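You operate a simulated robot arm through the tools that you are given. There is no shell and no other tool.

You are at the controls of a simulated robot arm. One attempt, no reset.

## Task
Park machine two: brake on, pressure knob to 0, counter zeroed, keys locked, key off.
Fine: COUNT stays the chosen mode.
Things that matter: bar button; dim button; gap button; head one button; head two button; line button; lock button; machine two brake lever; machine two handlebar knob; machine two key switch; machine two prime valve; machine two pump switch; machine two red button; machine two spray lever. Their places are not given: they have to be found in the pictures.

It is judged by the outcome, as a careful person would: the job done as asked, and still so three seconds after it is handed in. It fails if anything else is knocked over, pushed out of place, dropped, spilled or broken.

## Robot
A 7-joint arm with a fingered hand, fixed in place. Base frame: the origin is on the floor under the middle of its stand, x ahead of it, y to its left, z up. Lengths are in m, angles in rad, forces in N, time in s.
With the tool pointing down near the work surface it reaches from about 0.2 to 0.8 m from the base axis. Its first joint turns from -2.897 to 2.897 rad. Payload 4.9 kg.
The tool frame sits at the grasp point between the pads (the TCP): z along the fingers, y along the line on which they close. The tips reach 0.032 m beyond it. The gripper opens to 0.192 m; its body begins 0.089 m behind the TCP. The gripper is a hand of 3 fingers: y runs from the thumb to the fingers, the wrist lies at [0, 0, -0.267] in the tool frame, and closing takes about 1.5 s.
Orientation is that of the tool frame in the base frame, as [roll, pitch, yaw] about the fixed x, y, z axes, in that order (R = Rz(yaw) Ry(pitch) Rx(roll)). With the fingers straight down and closing along the base's y, the tool's x points along the base's -x, its y along +y and its z along -z.

## Interface
- The arm moves only by the tool nudge_tool. Its argument "series" is a list of rows, each an object of numbers (a shift or turn left out is 0, a gripper value left out holds the last): "dx", "dy", "dz": the shift along the tool's x, y, z in m; "rx", "ry", "rz": the turn, a rotation vector about the tool's x, y, z in rad; "hand": the finger opening in m, from 0 to 0.192. In form: [{"dx": .., "dy": .., "dz": .., "rx": .., "ry": .., "rz": .., "hand": ..}, ...]. A call has 1 to 20 rows; each row shifts and turns the commanded pose from where the row before left it, along the tool's axes as they then stand. Each row takes 0.2 s and may step no farther than 0.05 m and 0.15 rad from the row before; otherwise, or with a gripper value out of range, the whole call is refused. Where a pose cannot be reached the arm comes as near as it can. A force on the tool above 40 N (or 10 N above the force at the start of the call, whichever is more), or a blocked arm, ends the call early, and 0.2 s more pass. Each finger travels about 0.153 m/s and halts on what it meets, pressing with about 27 N; the grip force reading is that of the motor and also rises with nothing between the fingers. The clock runs only during rows and for 0.2 s after the last one: add rows that do not move to give the fingers time. It gives the time, the measured TCP pose, the force on the tool (base axes), the opening and the grip force at its end, in the units of the frame above (readings bear some noise), with the torque about the TCP (base axes, N m) and any sound that the robot's microphone picked up.
- Cameras (640 x 400 px; columns grow to the right, rows downward): "scene" is fixed at [0.0495, -0.6512, 1.3892]; the picture's right is [0.86, -0.51, 0.00], its down [-0.38, -0.65, -0.65] and it looks along [0.33, 0.56, -0.76] (base axes); focal length 214 px, centre (320, 200). "wrist" rides on the gripper at [0.08, -0.046, -0.113] in the tool frame; the picture's right is [0.50, 0.87, 0.00], its down [-0.67, 0.39, -0.63] and it looks along [-0.55, 0.32, 0.78] (tool axes); focal length 226 px, centre (320, 200).
- get_image(camera): a new picture of that camera. It takes no simulated time.
- preshape(shape): the hand has 3 fingers and takes this shape, open, in about a second: jaw (thumb against the fingers, like two jaws); tri (thumb and two fingers); tip (a fingertip pinch); poke (one finger out to press); point (the index stretched); flat (the hand flat); cup (the hand cupped); fist (a fist). The gripper value then closes the fingers along that shape, each until it touches; the sizes above hold for jaw. It gives what a move gives, with no picture.
- probe_pixels(camera, pixels): for up to 12 pixels [column, row] of the newest picture of that camera ("zoom" is the newest enlarged one), the place [x, y, z] in the base frame of the surface seen there, good to about 0.002 m. It takes no simulated time.
- inspect(camera, box): a new picture of the part [left, top, right, bottom] of that camera's present view, enlarged. It takes no simulated time.
- finish_job(): hands the job in; it is judged then, once.

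Open the gripper and draw the arm clear of the work before you hand the job in, unless the task says otherwise.

The tools are called after "Call:" as name(argument=value, ...) on one line, values as JSON. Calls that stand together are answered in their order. nudge_tool: Moves the arm, as the interface text tells. Its arguments: {"type":"object","properties":{"series":{"type":"array","items":{"type":"object","properties":{"dx":{"type":"number"},"dy":{"type":"number"},"dz":{"type":"number"},"rx":{"type":"number"},"ry":{"type":"number"},"rz":{"type":"number"},"hand":{"type":"number"}}}}},"required":["series"]} The other tools are called the same way: preshape (shape) gives the hand a shape; get_image (camera) takes a picture; probe_pixels (camera, pixels) gives the place of the surface under pixels of a picture; inspect (camera, box) takes an enlarged picture of a part of a camera's view; finish_job () hands the job in.

At the start:

```text
t: 0.0
position: [0.4108, 0.138, 1.1678]
orientation: [-3.14, 0.001, 3.14]
wrist_force: [-0.2, 0.1, -0.8]
ft_torque: [-0.01, 0.0, 0.03]
finger_gap: 0.1918
grasp_force: 0.0
shape: jaw
```

scene: 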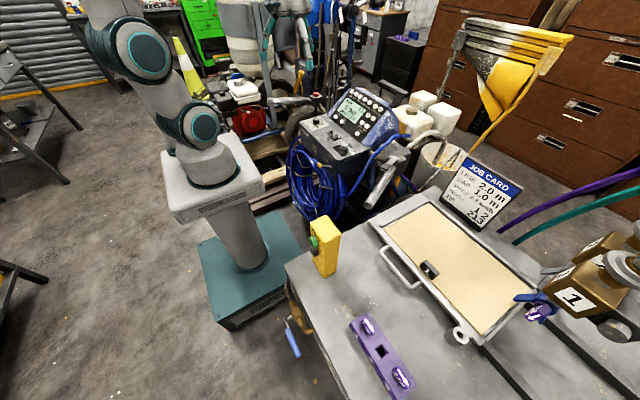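
wrist: 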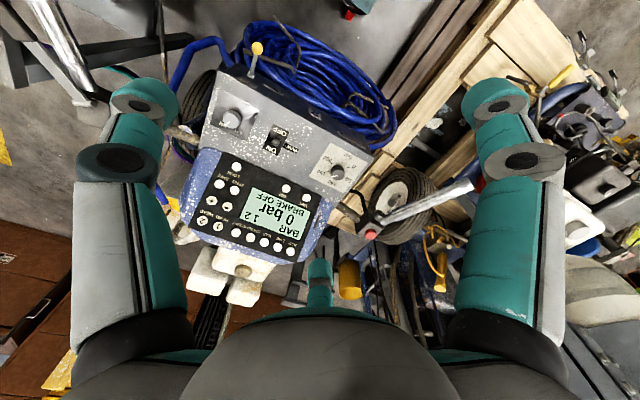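

The wrist picture shows a machine console around (260,200) with a display reading "BAR 12 / 0 bar / BRAKE OFF". I take enlarged views of both cameras to find the controls.

Call:
inspect(camera="wrist", box=[170, 120, 350, 270])

Call:
inspect(camera="wrist", box=[170, 20, 500, 240])

Call:
inspect(camera="scene", box=[270, 60, 470, 220])

Call:
inspect(camera="scene", box=[430, 140, 640, 360])

```text
2.67 times, centred on (260, 195) of wrist
```

zoom: 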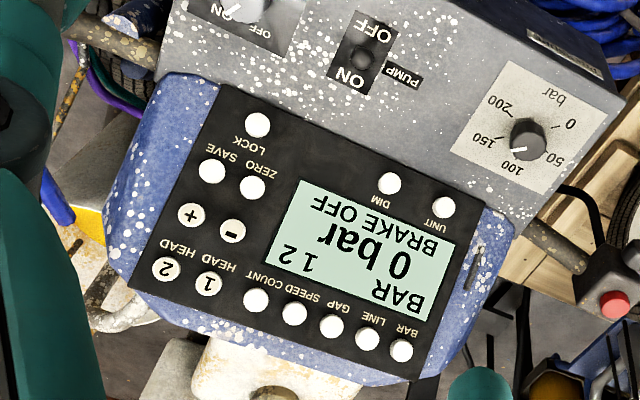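

```text
1.82 times, centred on (335, 130) of wrist
```

zoom: 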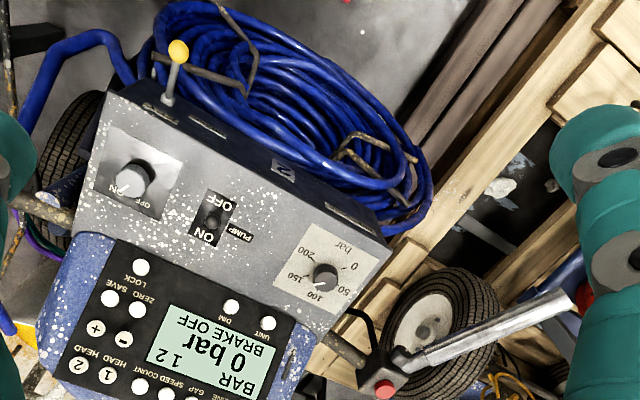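

```text
2.50 times, centred on (370, 140) of scene
```

zoom: 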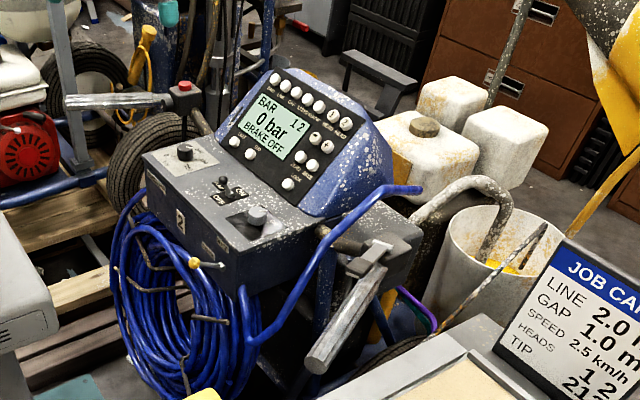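

```text
1.82 times, centred on (535, 250) of scene
```

zoom: 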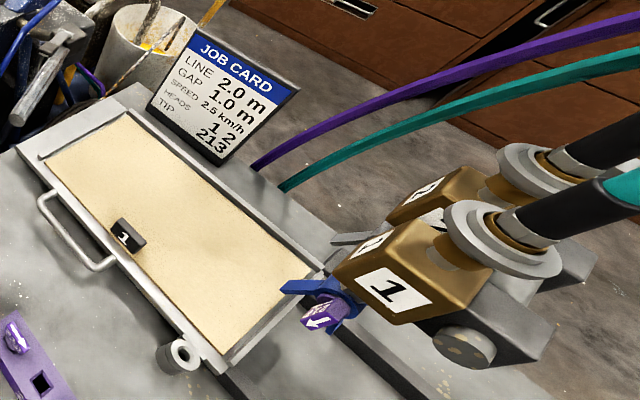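

I probe the console's features in the wrist picture: key knob, pump switch, pressure knob, buttons, levers.

Call:
get_image(camera="wrist")

Call:
probe_pixels(camera="wrist", pixels=[[230, 120], [272, 146], [337, 172], [237, 167], [236, 190], [235, 232], [290, 250], [301, 200], [257, 48], [370, 234], [440, 200], [218, 227]])

Call:
probe_pixels(camera="scene", pixels=[[373, 200], [395, 165], [343, 94], [305, 102], [345, 165], [372, 146], [344, 121], [350, 105], [400, 300], [325, 240], [430, 270], [470, 190]])

```text
taken
```

wrist: 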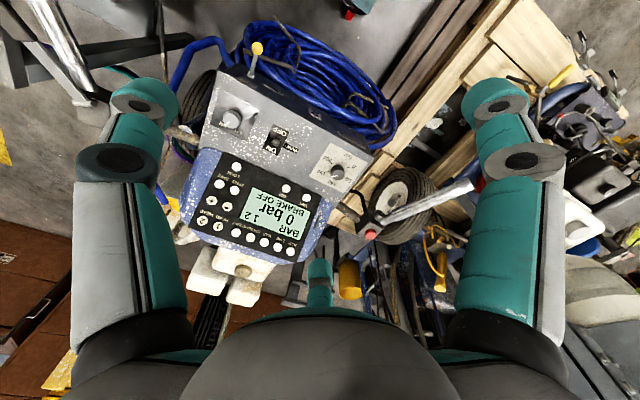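

```text
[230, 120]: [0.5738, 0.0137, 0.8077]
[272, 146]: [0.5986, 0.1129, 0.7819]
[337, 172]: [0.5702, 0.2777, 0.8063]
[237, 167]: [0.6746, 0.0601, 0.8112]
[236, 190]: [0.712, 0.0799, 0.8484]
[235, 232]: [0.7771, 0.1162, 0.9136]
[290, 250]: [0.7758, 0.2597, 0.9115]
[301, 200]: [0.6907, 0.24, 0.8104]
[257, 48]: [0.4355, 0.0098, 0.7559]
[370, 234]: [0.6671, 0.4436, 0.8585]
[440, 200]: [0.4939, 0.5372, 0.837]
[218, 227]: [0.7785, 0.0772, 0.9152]
```

```text
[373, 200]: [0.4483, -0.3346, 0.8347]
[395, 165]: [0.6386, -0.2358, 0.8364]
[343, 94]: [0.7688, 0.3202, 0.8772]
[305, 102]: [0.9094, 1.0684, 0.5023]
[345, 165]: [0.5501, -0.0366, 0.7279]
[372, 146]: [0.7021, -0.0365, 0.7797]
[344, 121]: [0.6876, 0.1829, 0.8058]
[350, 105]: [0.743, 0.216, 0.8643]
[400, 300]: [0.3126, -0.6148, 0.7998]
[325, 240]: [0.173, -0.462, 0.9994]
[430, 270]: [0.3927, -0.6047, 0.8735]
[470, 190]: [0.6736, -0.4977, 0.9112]
```

I look closer at both levers in both cameras to tell brake from spray.

Call:
inspect(camera="wrist", box=[0, 0, 200, 125])

Call:
inspect(camera="wrist", box=[340, 160, 500, 260])

Call:
inspect(camera="scene", box=[350, 130, 430, 220])

Call:
inspect(camera="scene", box=[285, 70, 365, 120])

Call:
inspect(camera="wrist", box=[200, 30, 360, 140])

```text
3.20 times, centred on (100, 62) of wrist
```

zoom: 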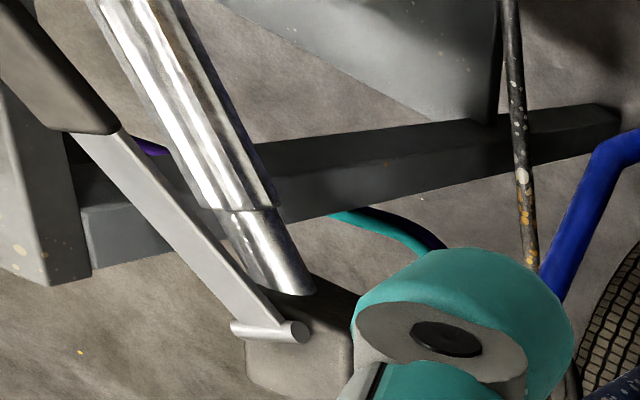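

```text
4.00 times, centred on (420, 210) of wrist
```

zoom: 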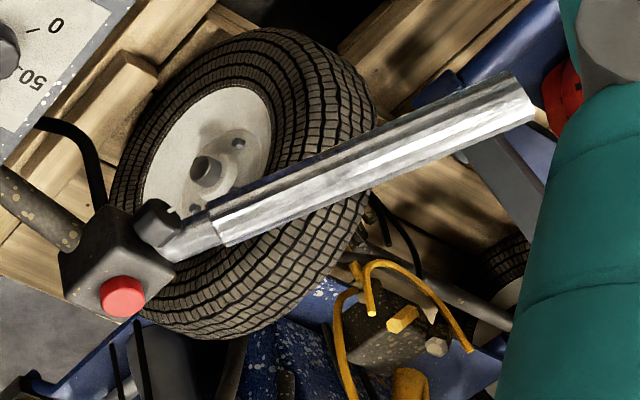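

```text
4.44 times, centred on (390, 175) of scene
```

zoom: 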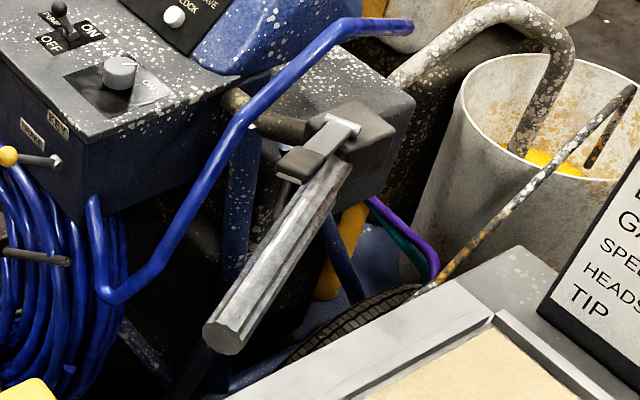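

```text
8.00 times, centred on (325, 95) of scene
```

zoom: 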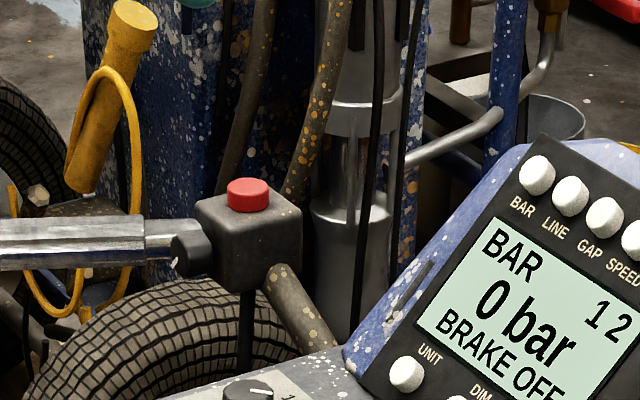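

```text
3.64 times, centred on (280, 85) of wrist
```

zoom: 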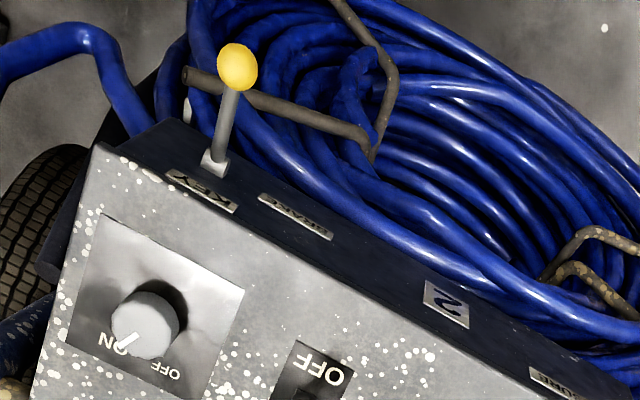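

I look at the console's front face in the scene camera, around the yellow-balled lever near (332,164) and the number plate.

Call:
inspect(camera="scene", box=[310, 110, 390, 180])

Call:
inspect(camera="scene", box=[340, 135, 380, 165])

Call:
inspect(camera="scene", box=[325, 85, 405, 140])

Call:
inspect(camera="wrist", box=[200, 60, 270, 105])

```text
5.71 times, centred on (350, 145) of scene
```

zoom: 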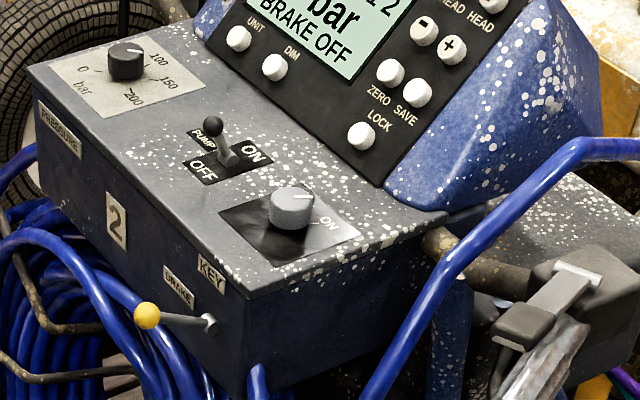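

```text
13.33 times, centred on (360, 150) of scene
```

zoom: 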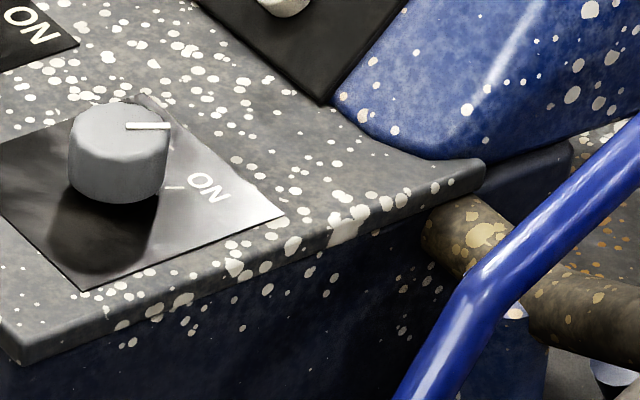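

```text
7.27 times, centred on (365, 112) of scene
```

zoom: 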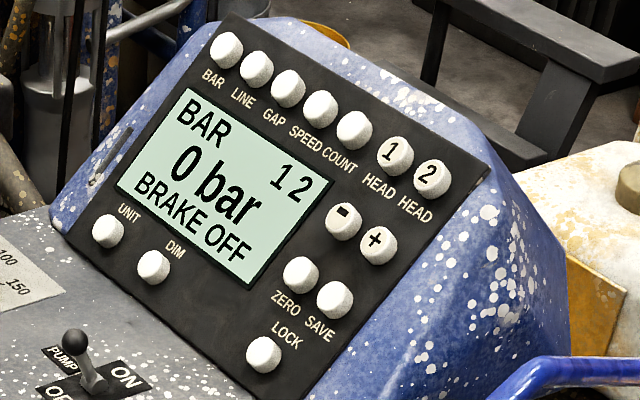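

```text
8.89 times, centred on (235, 82) of wrist
```

zoom: 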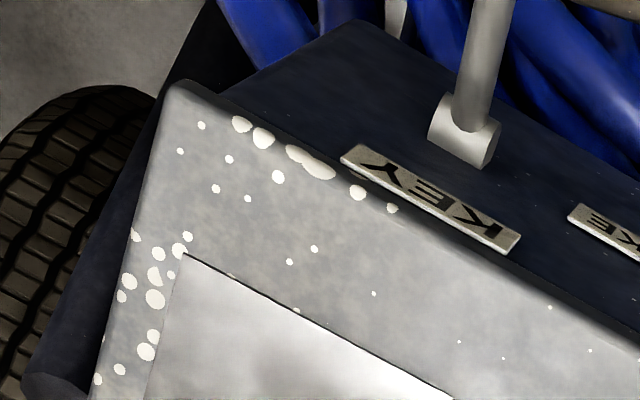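

The yellow-balled lever at about (0.436, 0.010, 0.756) sits beside a BRAKE plate on the console front, and the key switch is at about (0.574, 0.014, 0.80). I move the hand nearer to look at them closely with the wrist camera.

Call:
nudge_tool(series=[{"dx": -0.005, "dy": -0.032, "dz": 0.024}, {"dx": -0.005, "dy": -0.032, "dz": 0.024}, {"dx": -0.005, "dy": -0.032, "dz": 0.024}, {"dx": -0.005, "dy": -0.032, "dz": 0.024}, {"dx": -0.005, "dy": -0.032, "dz": 0.024}, {"dx": -0.005, "dy": -0.032, "dz": 0.024}, {}])

Call:
get_image(camera="wrist")

Call:
get_image(camera="scene")

```text
t: 1.6
position: [0.4409, -0.0542, 1.0229]
orientation: [-3.142, 0.0, 3.14]
wrist_force: [-0.7, 0.1, 0.7]
ft_torque: [0.01, 0.0, -0.01]
finger_gap: 0.1917
grasp_force: 0.1
shape: jaw
```

```text
taken
```

wrist: 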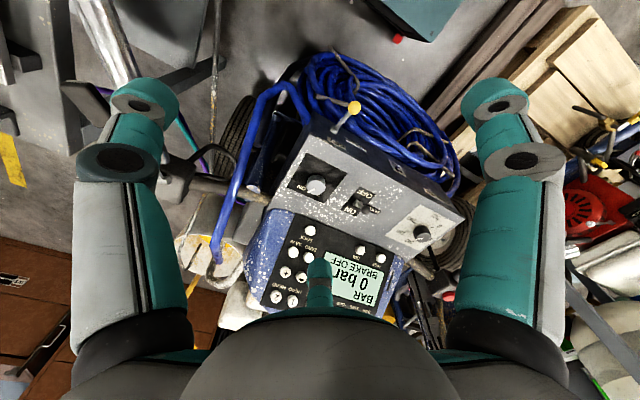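

```text
taken
```

scene: 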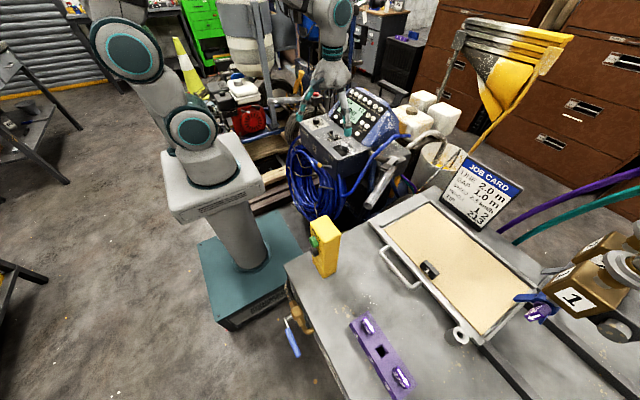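

I zoom in on the key (316,184), brake lever (355,107) and pressure knob (421,233).

Call:
inspect(camera="wrist", box=[280, 80, 400, 160])

Call:
inspect(camera="wrist", box=[280, 150, 380, 215])

Call:
inspect(camera="wrist", box=[380, 190, 470, 250])

Call:
inspect(camera="wrist", box=[260, 210, 410, 310])

```text
5.00 times, centred on (340, 120) of wrist
```

zoom: 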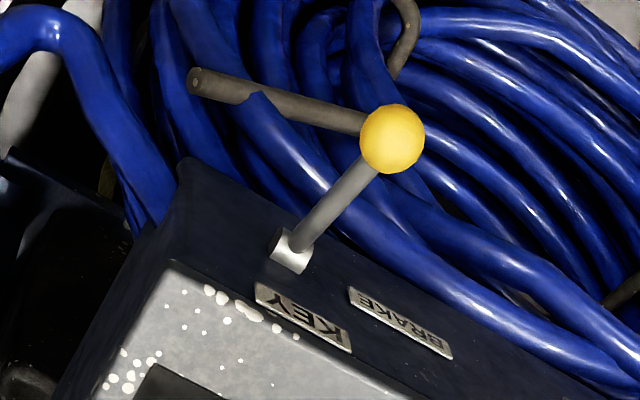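

```text
6.15 times, centred on (330, 182) of wrist
```

zoom: 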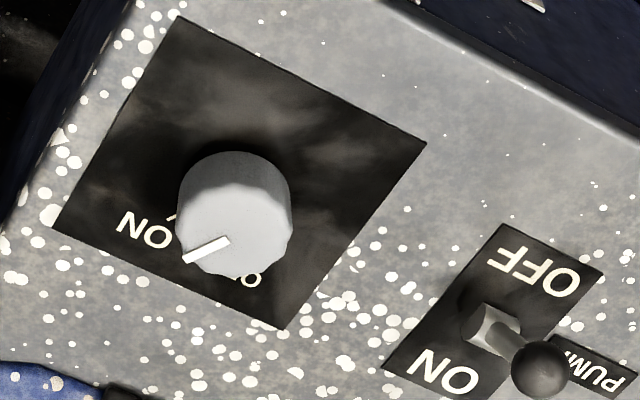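

```text
6.67 times, centred on (425, 220) of wrist
```

zoom: 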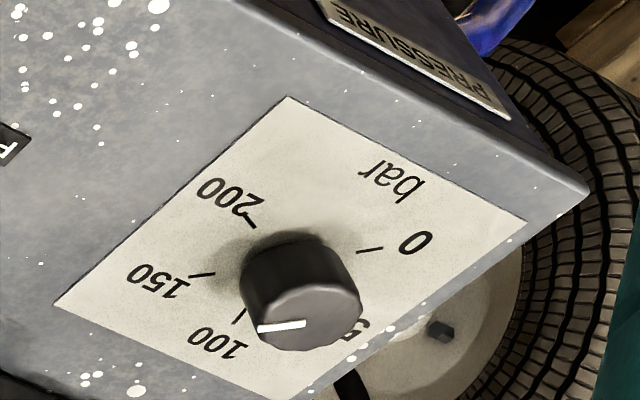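

```text
4.00 times, centred on (335, 260) of wrist
```

zoom: 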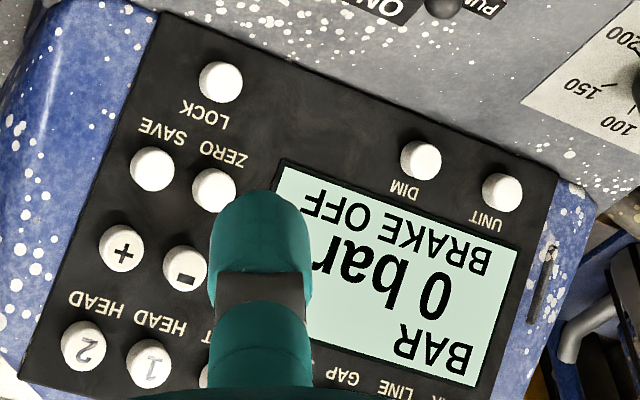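

I re-take the brake-lever zoom so I can probe its base and ball in base coordinates.

Call:
inspect(camera="wrist", box=[280, 80, 400, 160])

Call:
probe_pixels(camera="zoom", pixels=[[392, 138], [375, 160], [340, 205], [302, 243], [288, 240], [290, 265], [300, 320], [400, 320], [362, 138], [422, 138], [392, 108], [392, 170]])

Call:
inspect(camera="wrist", box=[280, 150, 380, 215])

Call:
probe_pixels(camera="zoom", pixels=[[235, 220], [188, 258], [226, 241], [145, 230], [255, 275], [180, 215], [285, 215], [235, 170], [182, 18], [425, 143], [53, 230], [285, 328]])

Call:
inspect(camera="wrist", box=[380, 190, 470, 250])

Call:
probe_pixels(camera="zoom", pixels=[[310, 318], [260, 328], [303, 324], [415, 243], [232, 198], [158, 282], [218, 342], [370, 249], [205, 274], [238, 316], [248, 222], [345, 330]])

```text
5.00 times, centred on (340, 120) of wrist
```

zoom: 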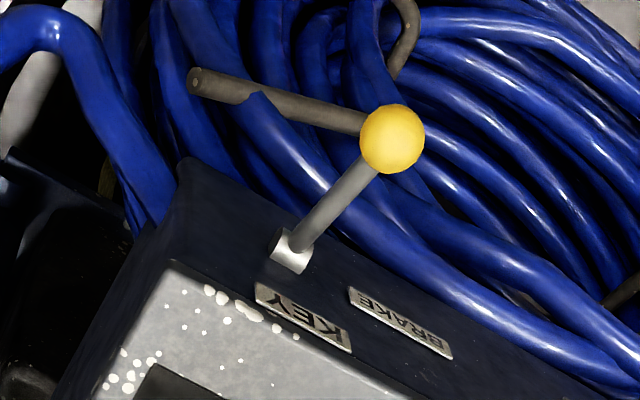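

```text
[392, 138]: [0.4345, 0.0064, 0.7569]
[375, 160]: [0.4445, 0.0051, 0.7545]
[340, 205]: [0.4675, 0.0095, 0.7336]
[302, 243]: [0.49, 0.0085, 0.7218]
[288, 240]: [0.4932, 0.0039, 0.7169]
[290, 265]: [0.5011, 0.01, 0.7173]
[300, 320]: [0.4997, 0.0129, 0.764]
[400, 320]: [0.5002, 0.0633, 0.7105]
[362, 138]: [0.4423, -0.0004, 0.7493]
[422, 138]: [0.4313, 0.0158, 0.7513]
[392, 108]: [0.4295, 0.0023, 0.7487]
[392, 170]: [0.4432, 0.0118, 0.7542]
```

```text
6.15 times, centred on (330, 182) of wrist
```

zoom: 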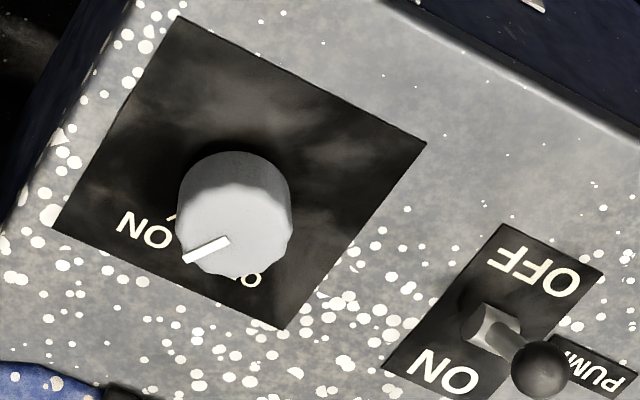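

```text
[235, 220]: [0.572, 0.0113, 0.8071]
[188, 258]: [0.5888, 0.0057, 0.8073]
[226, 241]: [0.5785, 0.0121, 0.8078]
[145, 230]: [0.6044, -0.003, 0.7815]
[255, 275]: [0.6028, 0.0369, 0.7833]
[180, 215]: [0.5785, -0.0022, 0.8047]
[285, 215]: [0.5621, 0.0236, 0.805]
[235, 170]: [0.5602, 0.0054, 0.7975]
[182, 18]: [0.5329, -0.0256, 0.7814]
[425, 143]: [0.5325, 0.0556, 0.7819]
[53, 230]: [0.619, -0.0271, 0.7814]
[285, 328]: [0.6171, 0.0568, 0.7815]
```

```text
6.67 times, centred on (425, 220) of wrist
```

zoom: 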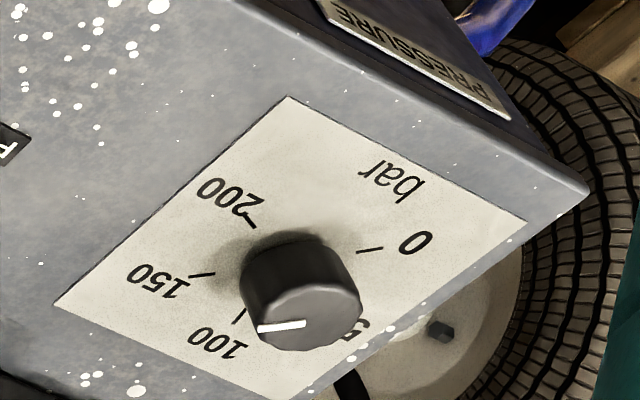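

```text
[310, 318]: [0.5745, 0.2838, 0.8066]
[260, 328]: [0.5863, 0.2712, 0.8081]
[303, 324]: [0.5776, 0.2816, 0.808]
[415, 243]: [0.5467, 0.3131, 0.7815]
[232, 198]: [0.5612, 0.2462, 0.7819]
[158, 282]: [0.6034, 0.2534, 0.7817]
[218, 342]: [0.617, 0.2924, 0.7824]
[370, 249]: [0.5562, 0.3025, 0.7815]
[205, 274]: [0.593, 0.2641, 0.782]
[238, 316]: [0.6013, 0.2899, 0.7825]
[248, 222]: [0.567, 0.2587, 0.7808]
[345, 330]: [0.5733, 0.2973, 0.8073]
```

Console top is z≈0.7815; key knob ≈(0.575,0.014) points at ON (about 30° right of "up"), pressure knob ≈(0.575,0.284) points at 150 with the 0 tick at lower left (user view), and the brake lever sticks out and up ~26° from (0.497,0.008,0.717). I now shape the hand to "poke" to see which finger presses.

Call:
preshape(shape="poke")

Call:
get_image(camera="wrist")

Call:
inspect(camera="scene", box=[280, 30, 420, 130])

```text
t: 2.5
position: [0.4412, -0.054, 1.0243]
orientation: [3.141, 0.001, 3.141]
wrist_force: [-1.0, -0.4, 0.0]
ft_torque: [-0.01, 0.0, 0.01]
finger_gap: 0.0
grasp_force: 0.2
shape: poke
```

```text
taken
```

wrist: 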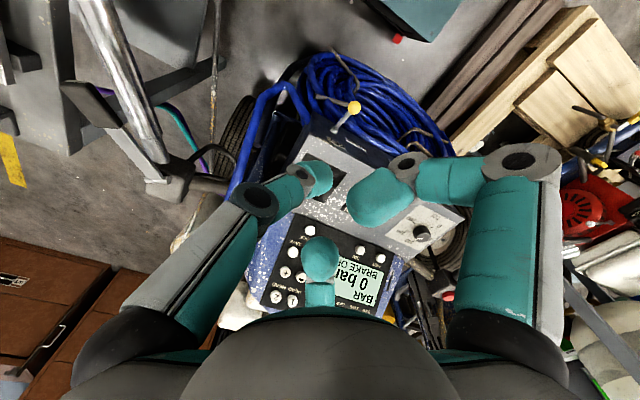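

```text
4.00 times, centred on (350, 80) of scene
```

zoom: 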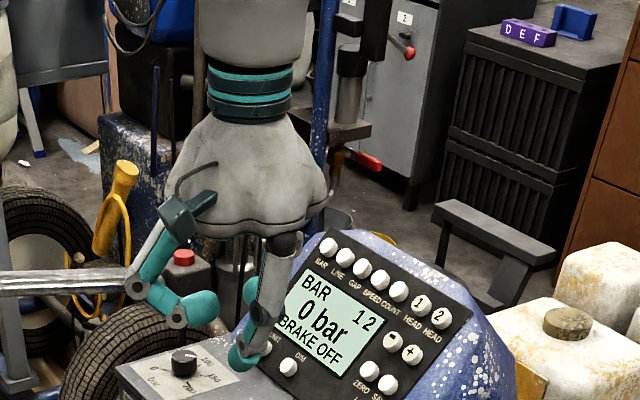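

I probe the three fingertips in the wrist picture to learn where each tip sits relative to the TCP.

Call:
probe_pixels(camera="wrist", pixels=[[300, 172], [322, 175], [362, 205], [390, 195], [405, 165], [318, 245], [320, 260], [320, 290], [256, 198], [500, 165], [440, 180], [335, 262]])

Call:
inspect(camera="wrist", box=[220, 130, 480, 310])

Call:
inspect(camera="scene", box=[310, 50, 370, 130])

```text
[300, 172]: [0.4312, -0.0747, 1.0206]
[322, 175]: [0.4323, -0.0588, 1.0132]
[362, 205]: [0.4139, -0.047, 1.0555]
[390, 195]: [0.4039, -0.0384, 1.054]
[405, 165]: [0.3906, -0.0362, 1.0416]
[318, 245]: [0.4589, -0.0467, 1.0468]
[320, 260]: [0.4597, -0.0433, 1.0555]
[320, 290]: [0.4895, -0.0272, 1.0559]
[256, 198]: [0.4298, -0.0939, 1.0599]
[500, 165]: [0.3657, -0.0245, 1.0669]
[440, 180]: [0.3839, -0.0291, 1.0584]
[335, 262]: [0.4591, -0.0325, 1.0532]
```

```text
2.22 times, centred on (350, 220) of wrist
```

zoom: 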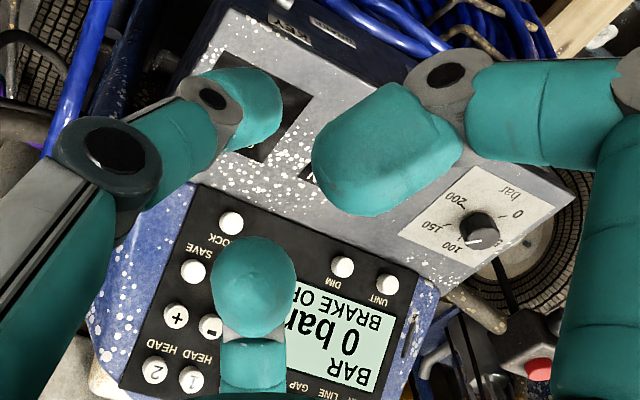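

```text
5.00 times, centred on (340, 90) of scene
```

zoom: 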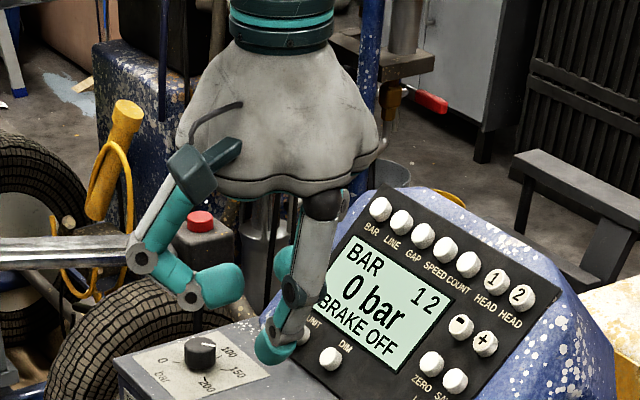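

In "poke" the thumb (tip near (0.43,-0.065,1.01)) is only slightly beyond the folded fingers. I try "point" to see whether it gives more clearance.

Call:
preshape(shape="point")

Call:
inspect(camera="wrist", box=[160, 80, 560, 330])

Call:
inspect(camera="scene", box=[310, 50, 370, 130])

```text
t: 3.4
position: [0.4423, -0.0538, 1.023]
orientation: [-3.141, 0.0, 3.141]
wrist_force: [0.4, -0.1, -0.3]
ft_torque: [0.02, 0.01, 0.02]
finger_gap: 0.1845
grasp_force: 0.0
shape: point
```

```text
1.60 times, centred on (360, 205) of wrist
```

zoom: 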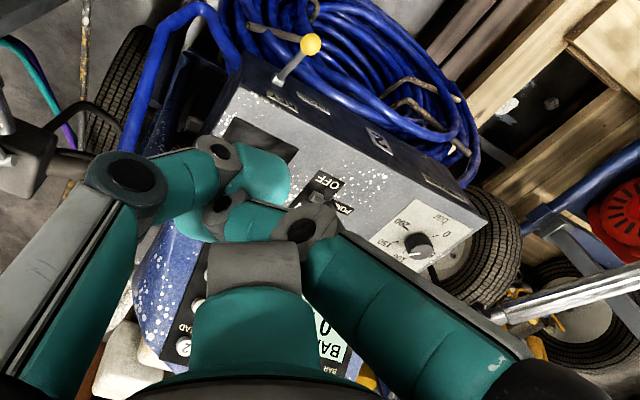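

```text
5.00 times, centred on (340, 90) of scene
```

zoom: 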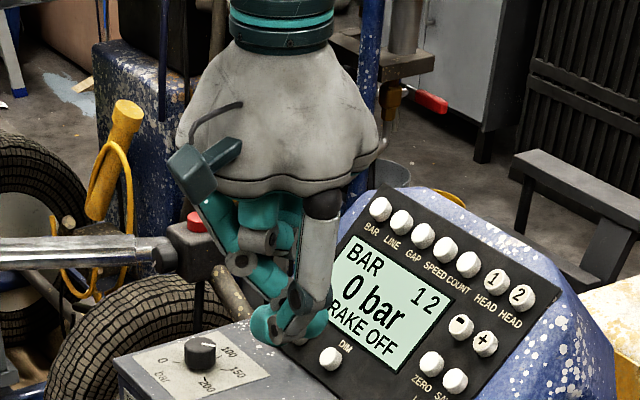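

The fingers look bunched at (300,230) in the zoom; I let the hand settle and look again.

Call:
nudge_tool(series=[{}, {}, {}])

Call:
get_image(camera="wrist")

Call:
inspect(camera="scene", box=[310, 50, 370, 130])

```text
t: 4.2
position: [0.4411, -0.0534, 1.0237]
orientation: [-3.141, 0.0, 3.141]
wrist_force: [0.0, 0.1, 0.4]
ft_torque: [0.0, 0.0, 0.01]
finger_gap: 0.1845
grasp_force: 0.0
shape: point
```

```text
taken
```

wrist: 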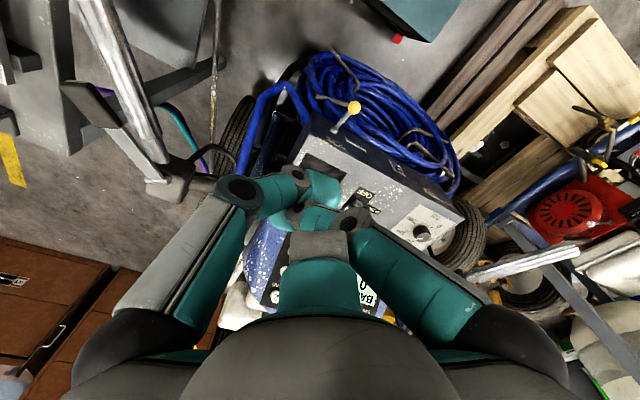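

```text
5.00 times, centred on (340, 90) of scene
```

zoom: 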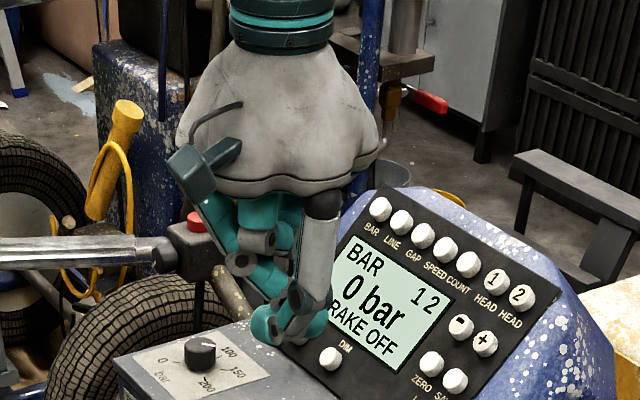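

"point" bunches the fingers, so I return to "poke" (thumb tip ≈0.033 beyond the TCP, other fingers ~4 cm shorter), tilt the tool 30° so the hand leans back toward the robot, and move it above the yellow ball.

Call:
preshape(shape="poke")

Call:
nudge_tool(series=[{"ry": -0.131}, {"ry": -0.131}, {"ry": -0.131}, {"ry": -0.131}, {"dx": 0.0233, "dy": 0.0169, "dz": 0.028}, {"dx": 0.0233, "dy": 0.0169, "dz": 0.028}, {"dx": 0.0233, "dy": 0.0169, "dz": 0.028}, {"dx": 0.0233, "dy": 0.0169, "dz": 0.028}, {}, {}])

Call:
get_image(camera="wrist")

Call:
get_image(camera="scene")

Call:
inspect(camera="scene", box=[280, 90, 400, 190])

```text
t: 5.1
position: [0.4406, -0.0542, 1.0231]
orientation: [3.141, 0.001, -3.141]
wrist_force: [0.0, -0.4, -0.9]
ft_torque: [0.04, 0.04, -0.02]
finger_gap: 0.0001
grasp_force: 0.0
shape: poke
```

```text
t: 7.3
position: [0.4161, 0.0129, 0.8779]
orientation: [3.141, 0.524, -3.141]
wrist_force: [0.4, 0.2, 0.2]
ft_torque: [0.03, 0.03, -0.01]
finger_gap: 0.0
grasp_force: 0.0
shape: poke
```

```text
taken
```

wrist: 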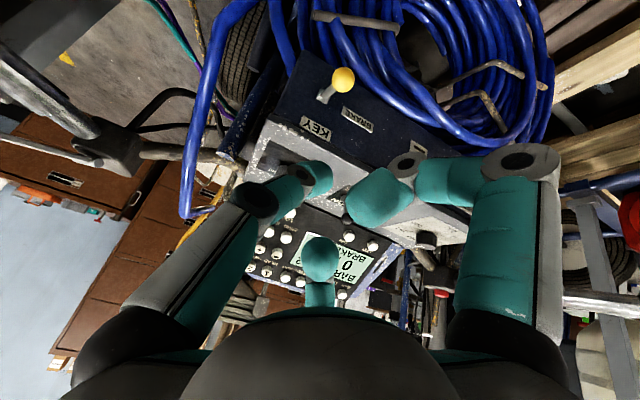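

```text
taken
```

scene: 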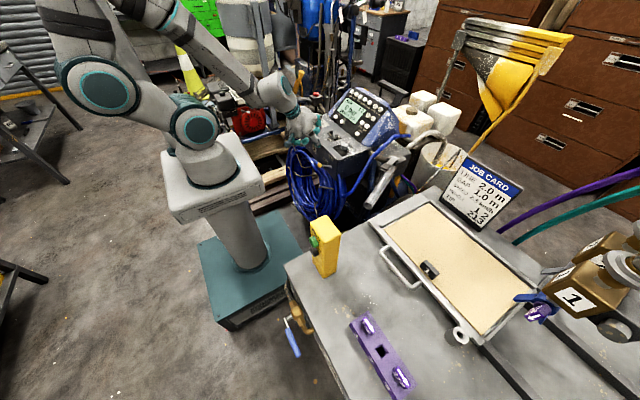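

```text
4.00 times, centred on (340, 140) of scene
```

zoom: 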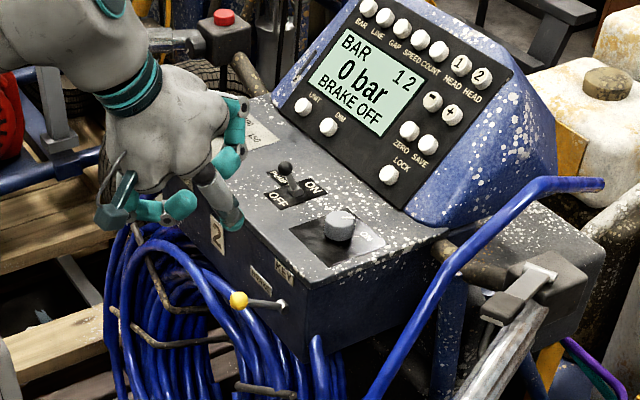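

The poke tip sits about (0.433, 0.007, 0.848), right above the yellow ball (342,78 in wrist view). Before lowering I probe the hose coil and brackets under the hand for clearance.

Call:
probe_pixels(camera="wrist", pixels=[[342, 78], [326, 95], [355, 20], [400, 25], [380, 60], [420, 80], [450, 100], [480, 70], [520, 70], [330, 20], [290, 40], [415, 110]])

Call:
probe_pixels(camera="scene", pixels=[[300, 160], [305, 175], [315, 180], [325, 185], [320, 205], [310, 150], [322, 172], [295, 180], [340, 175], [335, 165], [300, 195], [330, 200]])

```text
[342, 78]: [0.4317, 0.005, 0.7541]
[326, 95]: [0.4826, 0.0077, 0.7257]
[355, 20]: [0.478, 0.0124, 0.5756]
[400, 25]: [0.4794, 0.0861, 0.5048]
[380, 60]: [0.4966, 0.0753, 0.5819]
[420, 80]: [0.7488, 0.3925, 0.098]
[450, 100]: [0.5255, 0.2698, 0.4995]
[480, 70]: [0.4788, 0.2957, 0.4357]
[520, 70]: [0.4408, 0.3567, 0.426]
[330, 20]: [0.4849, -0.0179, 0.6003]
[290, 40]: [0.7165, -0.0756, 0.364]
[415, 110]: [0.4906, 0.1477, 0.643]
```

```text
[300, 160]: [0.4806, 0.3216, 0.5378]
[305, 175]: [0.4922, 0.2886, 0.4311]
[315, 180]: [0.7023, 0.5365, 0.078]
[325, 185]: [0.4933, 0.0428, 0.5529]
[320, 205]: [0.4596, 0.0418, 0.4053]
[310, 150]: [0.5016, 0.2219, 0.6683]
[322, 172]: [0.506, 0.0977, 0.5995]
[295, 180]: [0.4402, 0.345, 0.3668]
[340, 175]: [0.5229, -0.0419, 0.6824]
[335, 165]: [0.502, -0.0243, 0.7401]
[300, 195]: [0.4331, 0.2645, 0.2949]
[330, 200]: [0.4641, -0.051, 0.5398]
```

The coil is all below z≈0.67, so the descent is clear. I lower to just above the ball, then push down in small steps watching the force.

Call:
nudge_tool(series=[{"dx": 0.02, "dy": 0.001, "dz": 0.0346}, {"dx": 0.02, "dy": 0.001, "dz": 0.0346}, {"dx": 0.005, "dz": 0.0087}, {"dx": 0.005, "dz": 0.0087}, {"dx": 0.005, "dz": 0.0087}, {}])

Call:
inspect(camera="scene", box=[280, 90, 400, 190])

Call:
get_image(camera="wrist")

```text
t: 8.7
position: [0.4171, 0.0153, 0.769]
orientation: [-3.141, 0.524, -3.141]
wrist_force: [-0.4, 0.4, 0.4]
ft_torque: [0.0, 0.02, 0.02]
finger_gap: 0.0
grasp_force: 0.0
shape: poke
```

```text
4.00 times, centred on (340, 140) of scene
```

zoom: 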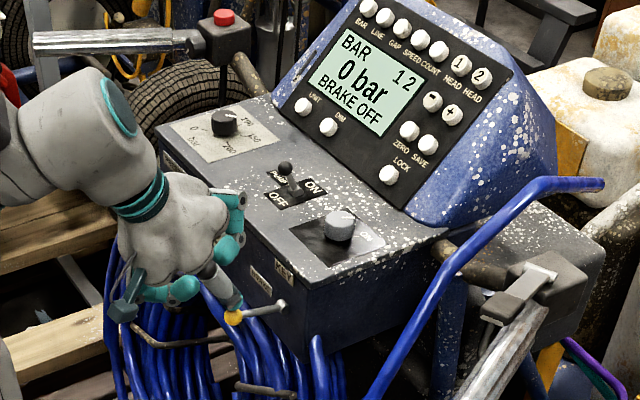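

```text
taken
```

wrist: 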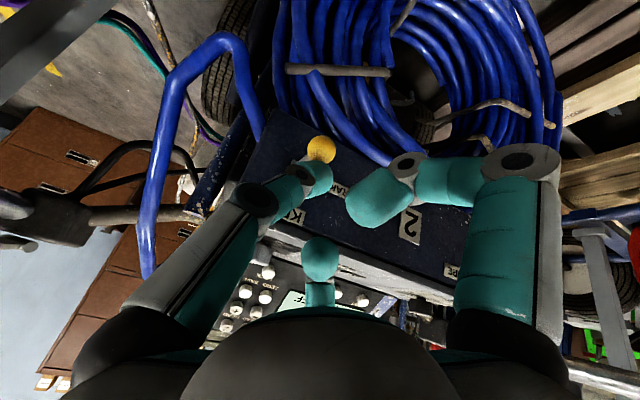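

The tip should now be about at ball height; I probe the ball (320,149) and thumb tip (318,175) to check whether it has moved.

Call:
probe_pixels(camera="wrist", pixels=[[320, 149], [312, 147], [330, 150], [316, 172], [322, 180], [308, 165], [322, 160]])

Call:
inspect(camera="wrist", box=[270, 120, 370, 200])

Call:
inspect(camera="scene", box=[300, 140, 360, 180])

```text
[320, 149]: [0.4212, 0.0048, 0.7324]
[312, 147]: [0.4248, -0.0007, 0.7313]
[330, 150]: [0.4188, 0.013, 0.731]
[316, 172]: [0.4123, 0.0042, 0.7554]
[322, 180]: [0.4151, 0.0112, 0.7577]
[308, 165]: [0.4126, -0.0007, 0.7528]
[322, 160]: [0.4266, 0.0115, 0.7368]
```

```text
5.00 times, centred on (320, 160) of wrist
```

zoom: 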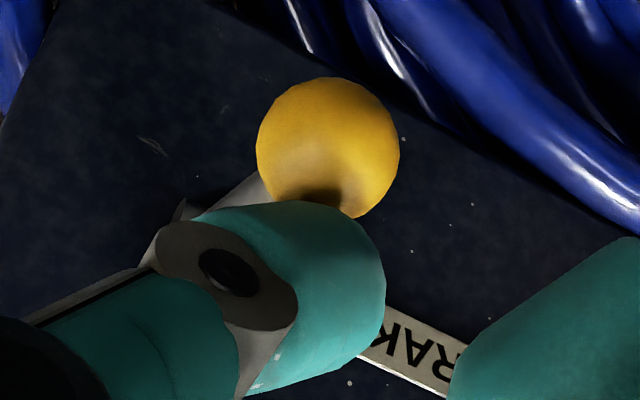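

```text
10.00 times, centred on (330, 160) of scene
```

zoom: 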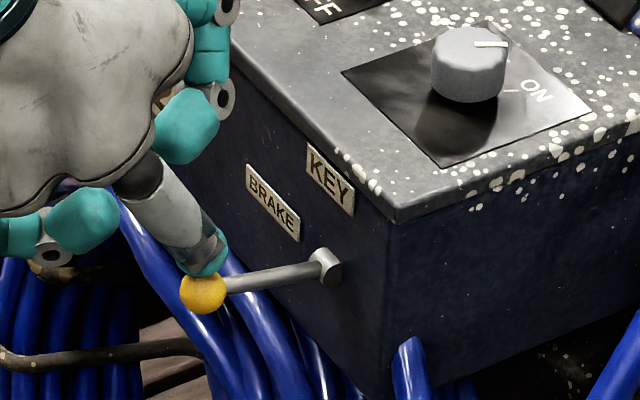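

The lever has already followed down to about horizontal (ball centre z≈0.722) with hardly any force. I keep pushing down in 1 cm steps.

Call:
nudge_tool(series=[{"dx": 0.005, "dz": 0.0087}, {"dx": 0.005, "dz": 0.0087}, {"dx": 0.0025, "dz": 0.00435}, {}])

Call:
inspect(camera="scene", box=[280, 90, 400, 190])

```text
t: 9.7
position: [0.4079, 0.0188, 0.7646]
orientation: [3.052, 0.483, -3.139]
wrist_force: [0.7, 0.4, -0.2]
ft_torque: [0.0, 0.03, -0.01]
finger_gap: 0.0003
grasp_force: 0.0
shape: poke
out of reach, approached as far as the arm can: row 2, 3
```

```text
4.00 times, centred on (340, 140) of scene
```

zoom: 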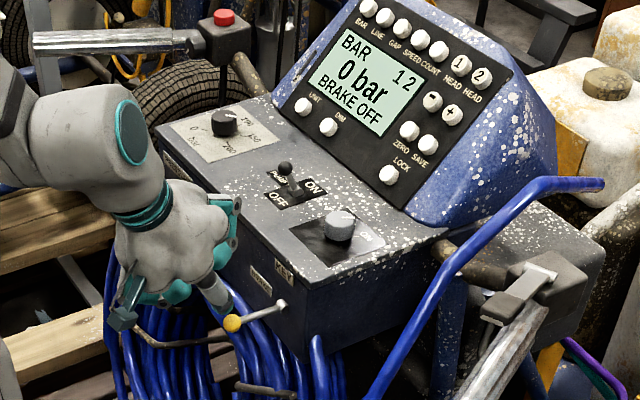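

The arm ran out of reach at this tilt (rows 2–3 flagged), still "BRAKE OFF". I back straight up and check where the commanded pose stands, then reduce the tilt to about 10°.

Call:
nudge_tool(series=[{"dx": -0.0125, "dz": -0.02165}, {"dx": -0.0175, "dz": -0.0303}, {"dx": -0.0175, "dz": -0.0303}, {}])

Call:
inspect(camera="scene", box=[280, 90, 400, 190])

```text
t: 10.7
position: [0.4157, 0.0162, 0.8399]
orientation: [3.141, 0.523, 3.141]
wrist_force: [0.9, 0.4, 0.7]
ft_torque: [0.01, -0.02, 0.0]
finger_gap: 0.0
grasp_force: 0.1
shape: poke
```

```text
4.00 times, centred on (340, 140) of scene
```

zoom: 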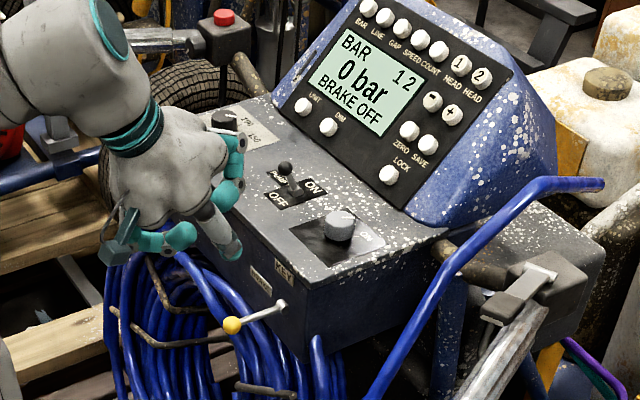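

The lever stayed where I left it (ball at zoom (232,325)). I reduce the tilt to ~10° and probe the ball's present place.

Call:
probe_pixels(camera="zoom", pixels=[[232, 325], [232, 318], [282, 304], [260, 313]])

Call:
nudge_tool(series=[{"ry": 0.1164}, {"ry": 0.1164}, {"ry": 0.1164}, {}])

Call:
get_image(camera="wrist")

```text
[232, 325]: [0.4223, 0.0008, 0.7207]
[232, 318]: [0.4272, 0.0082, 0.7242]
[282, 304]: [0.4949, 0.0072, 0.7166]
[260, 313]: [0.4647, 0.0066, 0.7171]
```

```text
t: 11.7
position: [0.4164, 0.0155, 0.8381]
orientation: [3.141, 0.175, 3.14]
wrist_force: [-0.1, -0.7, -0.4]
ft_torque: [0.01, 0.05, 0.02]
finger_gap: 0.0
grasp_force: 0.0
shape: poke
```

```text
taken
```

wrist: 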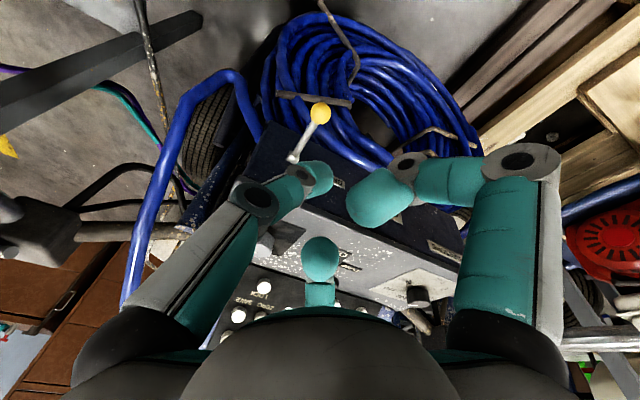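

The ball is now at ≈(0.427,0.0075,0.714). To keep the folded fingers off the console edge, I turn the hand 90° about its axis so the thumb is on the robot's side and the folded fingers spread along y.

Call:
nudge_tool(series=[{"rz": 0.1428, "dz": -0.005}, {"rz": 0.1428, "dz": -0.005}, {"rz": 0.1428}, {"rz": 0.1428}, {"rz": 0.1428}, {"rz": 0.1428}, {"rz": 0.1428}, {"rz": 0.1428}, {"rz": 0.1428}, {"rz": 0.1428}, {"rz": 0.1428}, {}])

Call:
get_image(camera="wrist")

Call:
inspect(camera="scene", box=[280, 90, 400, 190])

```text
t: 14.3
position: [0.414, 0.0162, 0.8486]
orientation: [2.967, -0.001, 1.569]
wrist_force: [-0.4, -0.7, -0.9]
ft_torque: [-0.01, 0.0, 0.01]
finger_gap: 0.0
grasp_force: 0.1
shape: poke
```

```text
taken
```

wrist: 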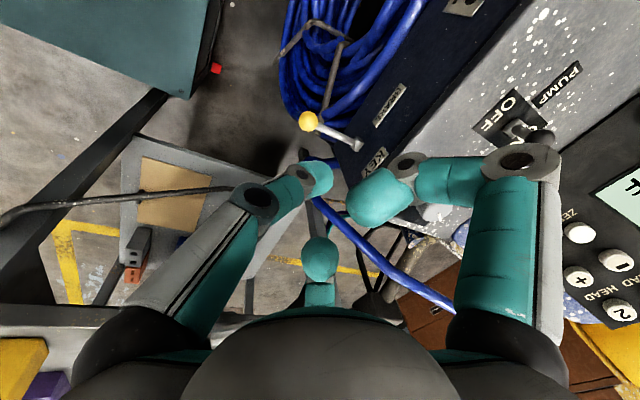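

```text
4.00 times, centred on (340, 140) of scene
```

zoom: 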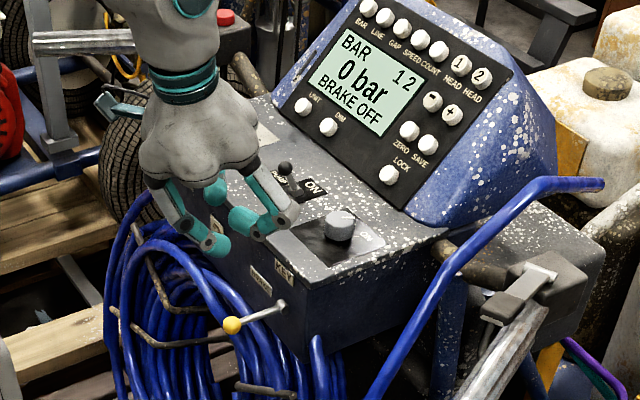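

Orientation is as wanted. I line the thumb tip up with the ball (x≈0.431, y≈0.008) and lower to just above it.

Call:
nudge_tool(series=[{"dx": -0.009, "dy": 0.0107, "dz": 0.0374}, {"dy": -0.0061, "dz": 0.0345}, {}, {}])

Call:
get_image(camera="wrist")

Call:
inspect(camera="scene", box=[300, 130, 360, 180])

```text
t: 15.3
position: [0.4319, 0.0065, 0.7797]
orientation: [2.966, 0.0, 1.571]
wrist_force: [0.1, -0.4, -0.5]
ft_torque: [0.05, -0.01, -0.04]
finger_gap: 0.0
grasp_force: 0.0
shape: poke
```

```text
taken
```

wrist: 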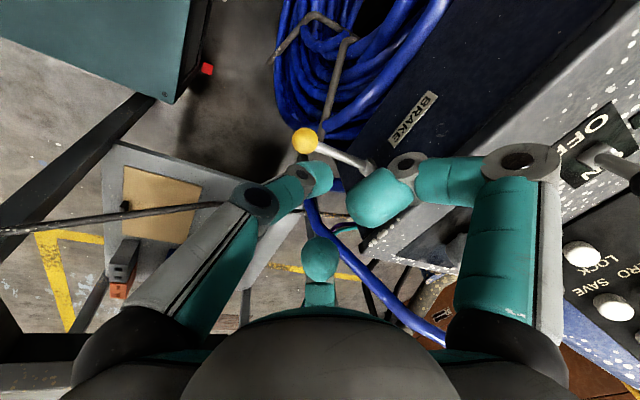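

```text
8.00 times, centred on (330, 155) of scene
```

zoom: 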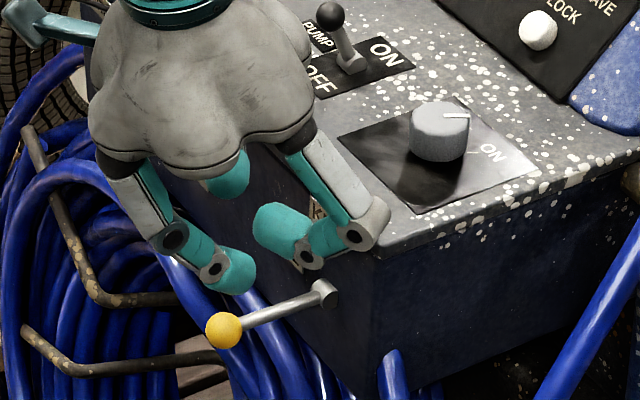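

The thumb tip is a bit above and inside the ball; I push down in 1 cm steps.

Call:
nudge_tool(series=[{"dy": -0.00174, "dz": 0.00985}, {"dy": -0.00174, "dz": 0.00985}, {"dy": -0.00174, "dz": 0.00985}, {"dy": -0.00174, "dz": 0.00985}, {}])

Call:
inspect(camera="scene", box=[280, 90, 400, 190])

```text
t: 16.5
position: [0.4327, 0.0067, 0.7393]
orientation: [2.967, 0.0, 1.571]
wrist_force: [-0.4, 0.8, 0.7]
ft_torque: [0.0, 0.01, 0.01]
finger_gap: 0.0
grasp_force: 0.0
shape: poke
```

```text
4.00 times, centred on (340, 140) of scene
```

zoom: 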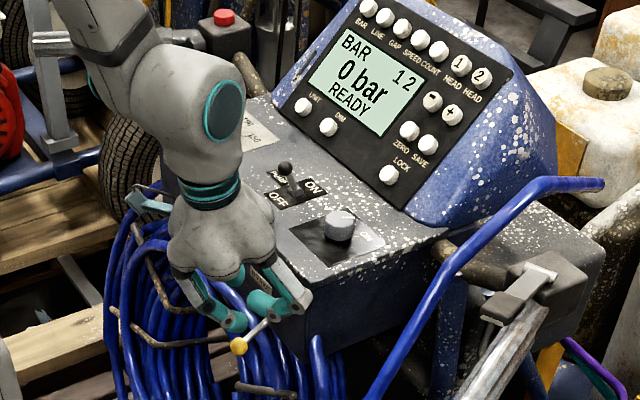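

The display now reads "READY" instead of "BRAKE OFF", so the brake is on. I press a little further to seat the lever at its end.

Call:
nudge_tool(series=[{"dy": -0.00122, "dz": 0.0069}, {"dy": -0.00122, "dz": 0.0069}, {}])

Call:
inspect(camera="scene", box=[280, 90, 400, 190])

```text
t: 17.3
position: [0.4319, 0.0079, 0.7249]
orientation: [2.965, 0.001, 1.572]
wrist_force: [0.8, 0.2, -0.2]
ft_torque: [0.02, 0.01, -0.01]
finger_gap: 0.0
grasp_force: 0.0
shape: poke
```

```text
4.00 times, centred on (340, 140) of scene
```

zoom: 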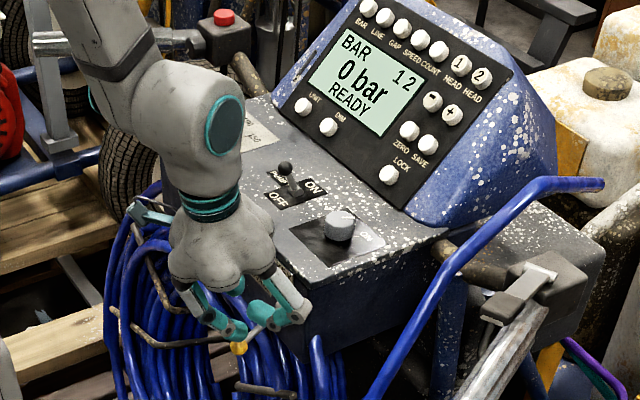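

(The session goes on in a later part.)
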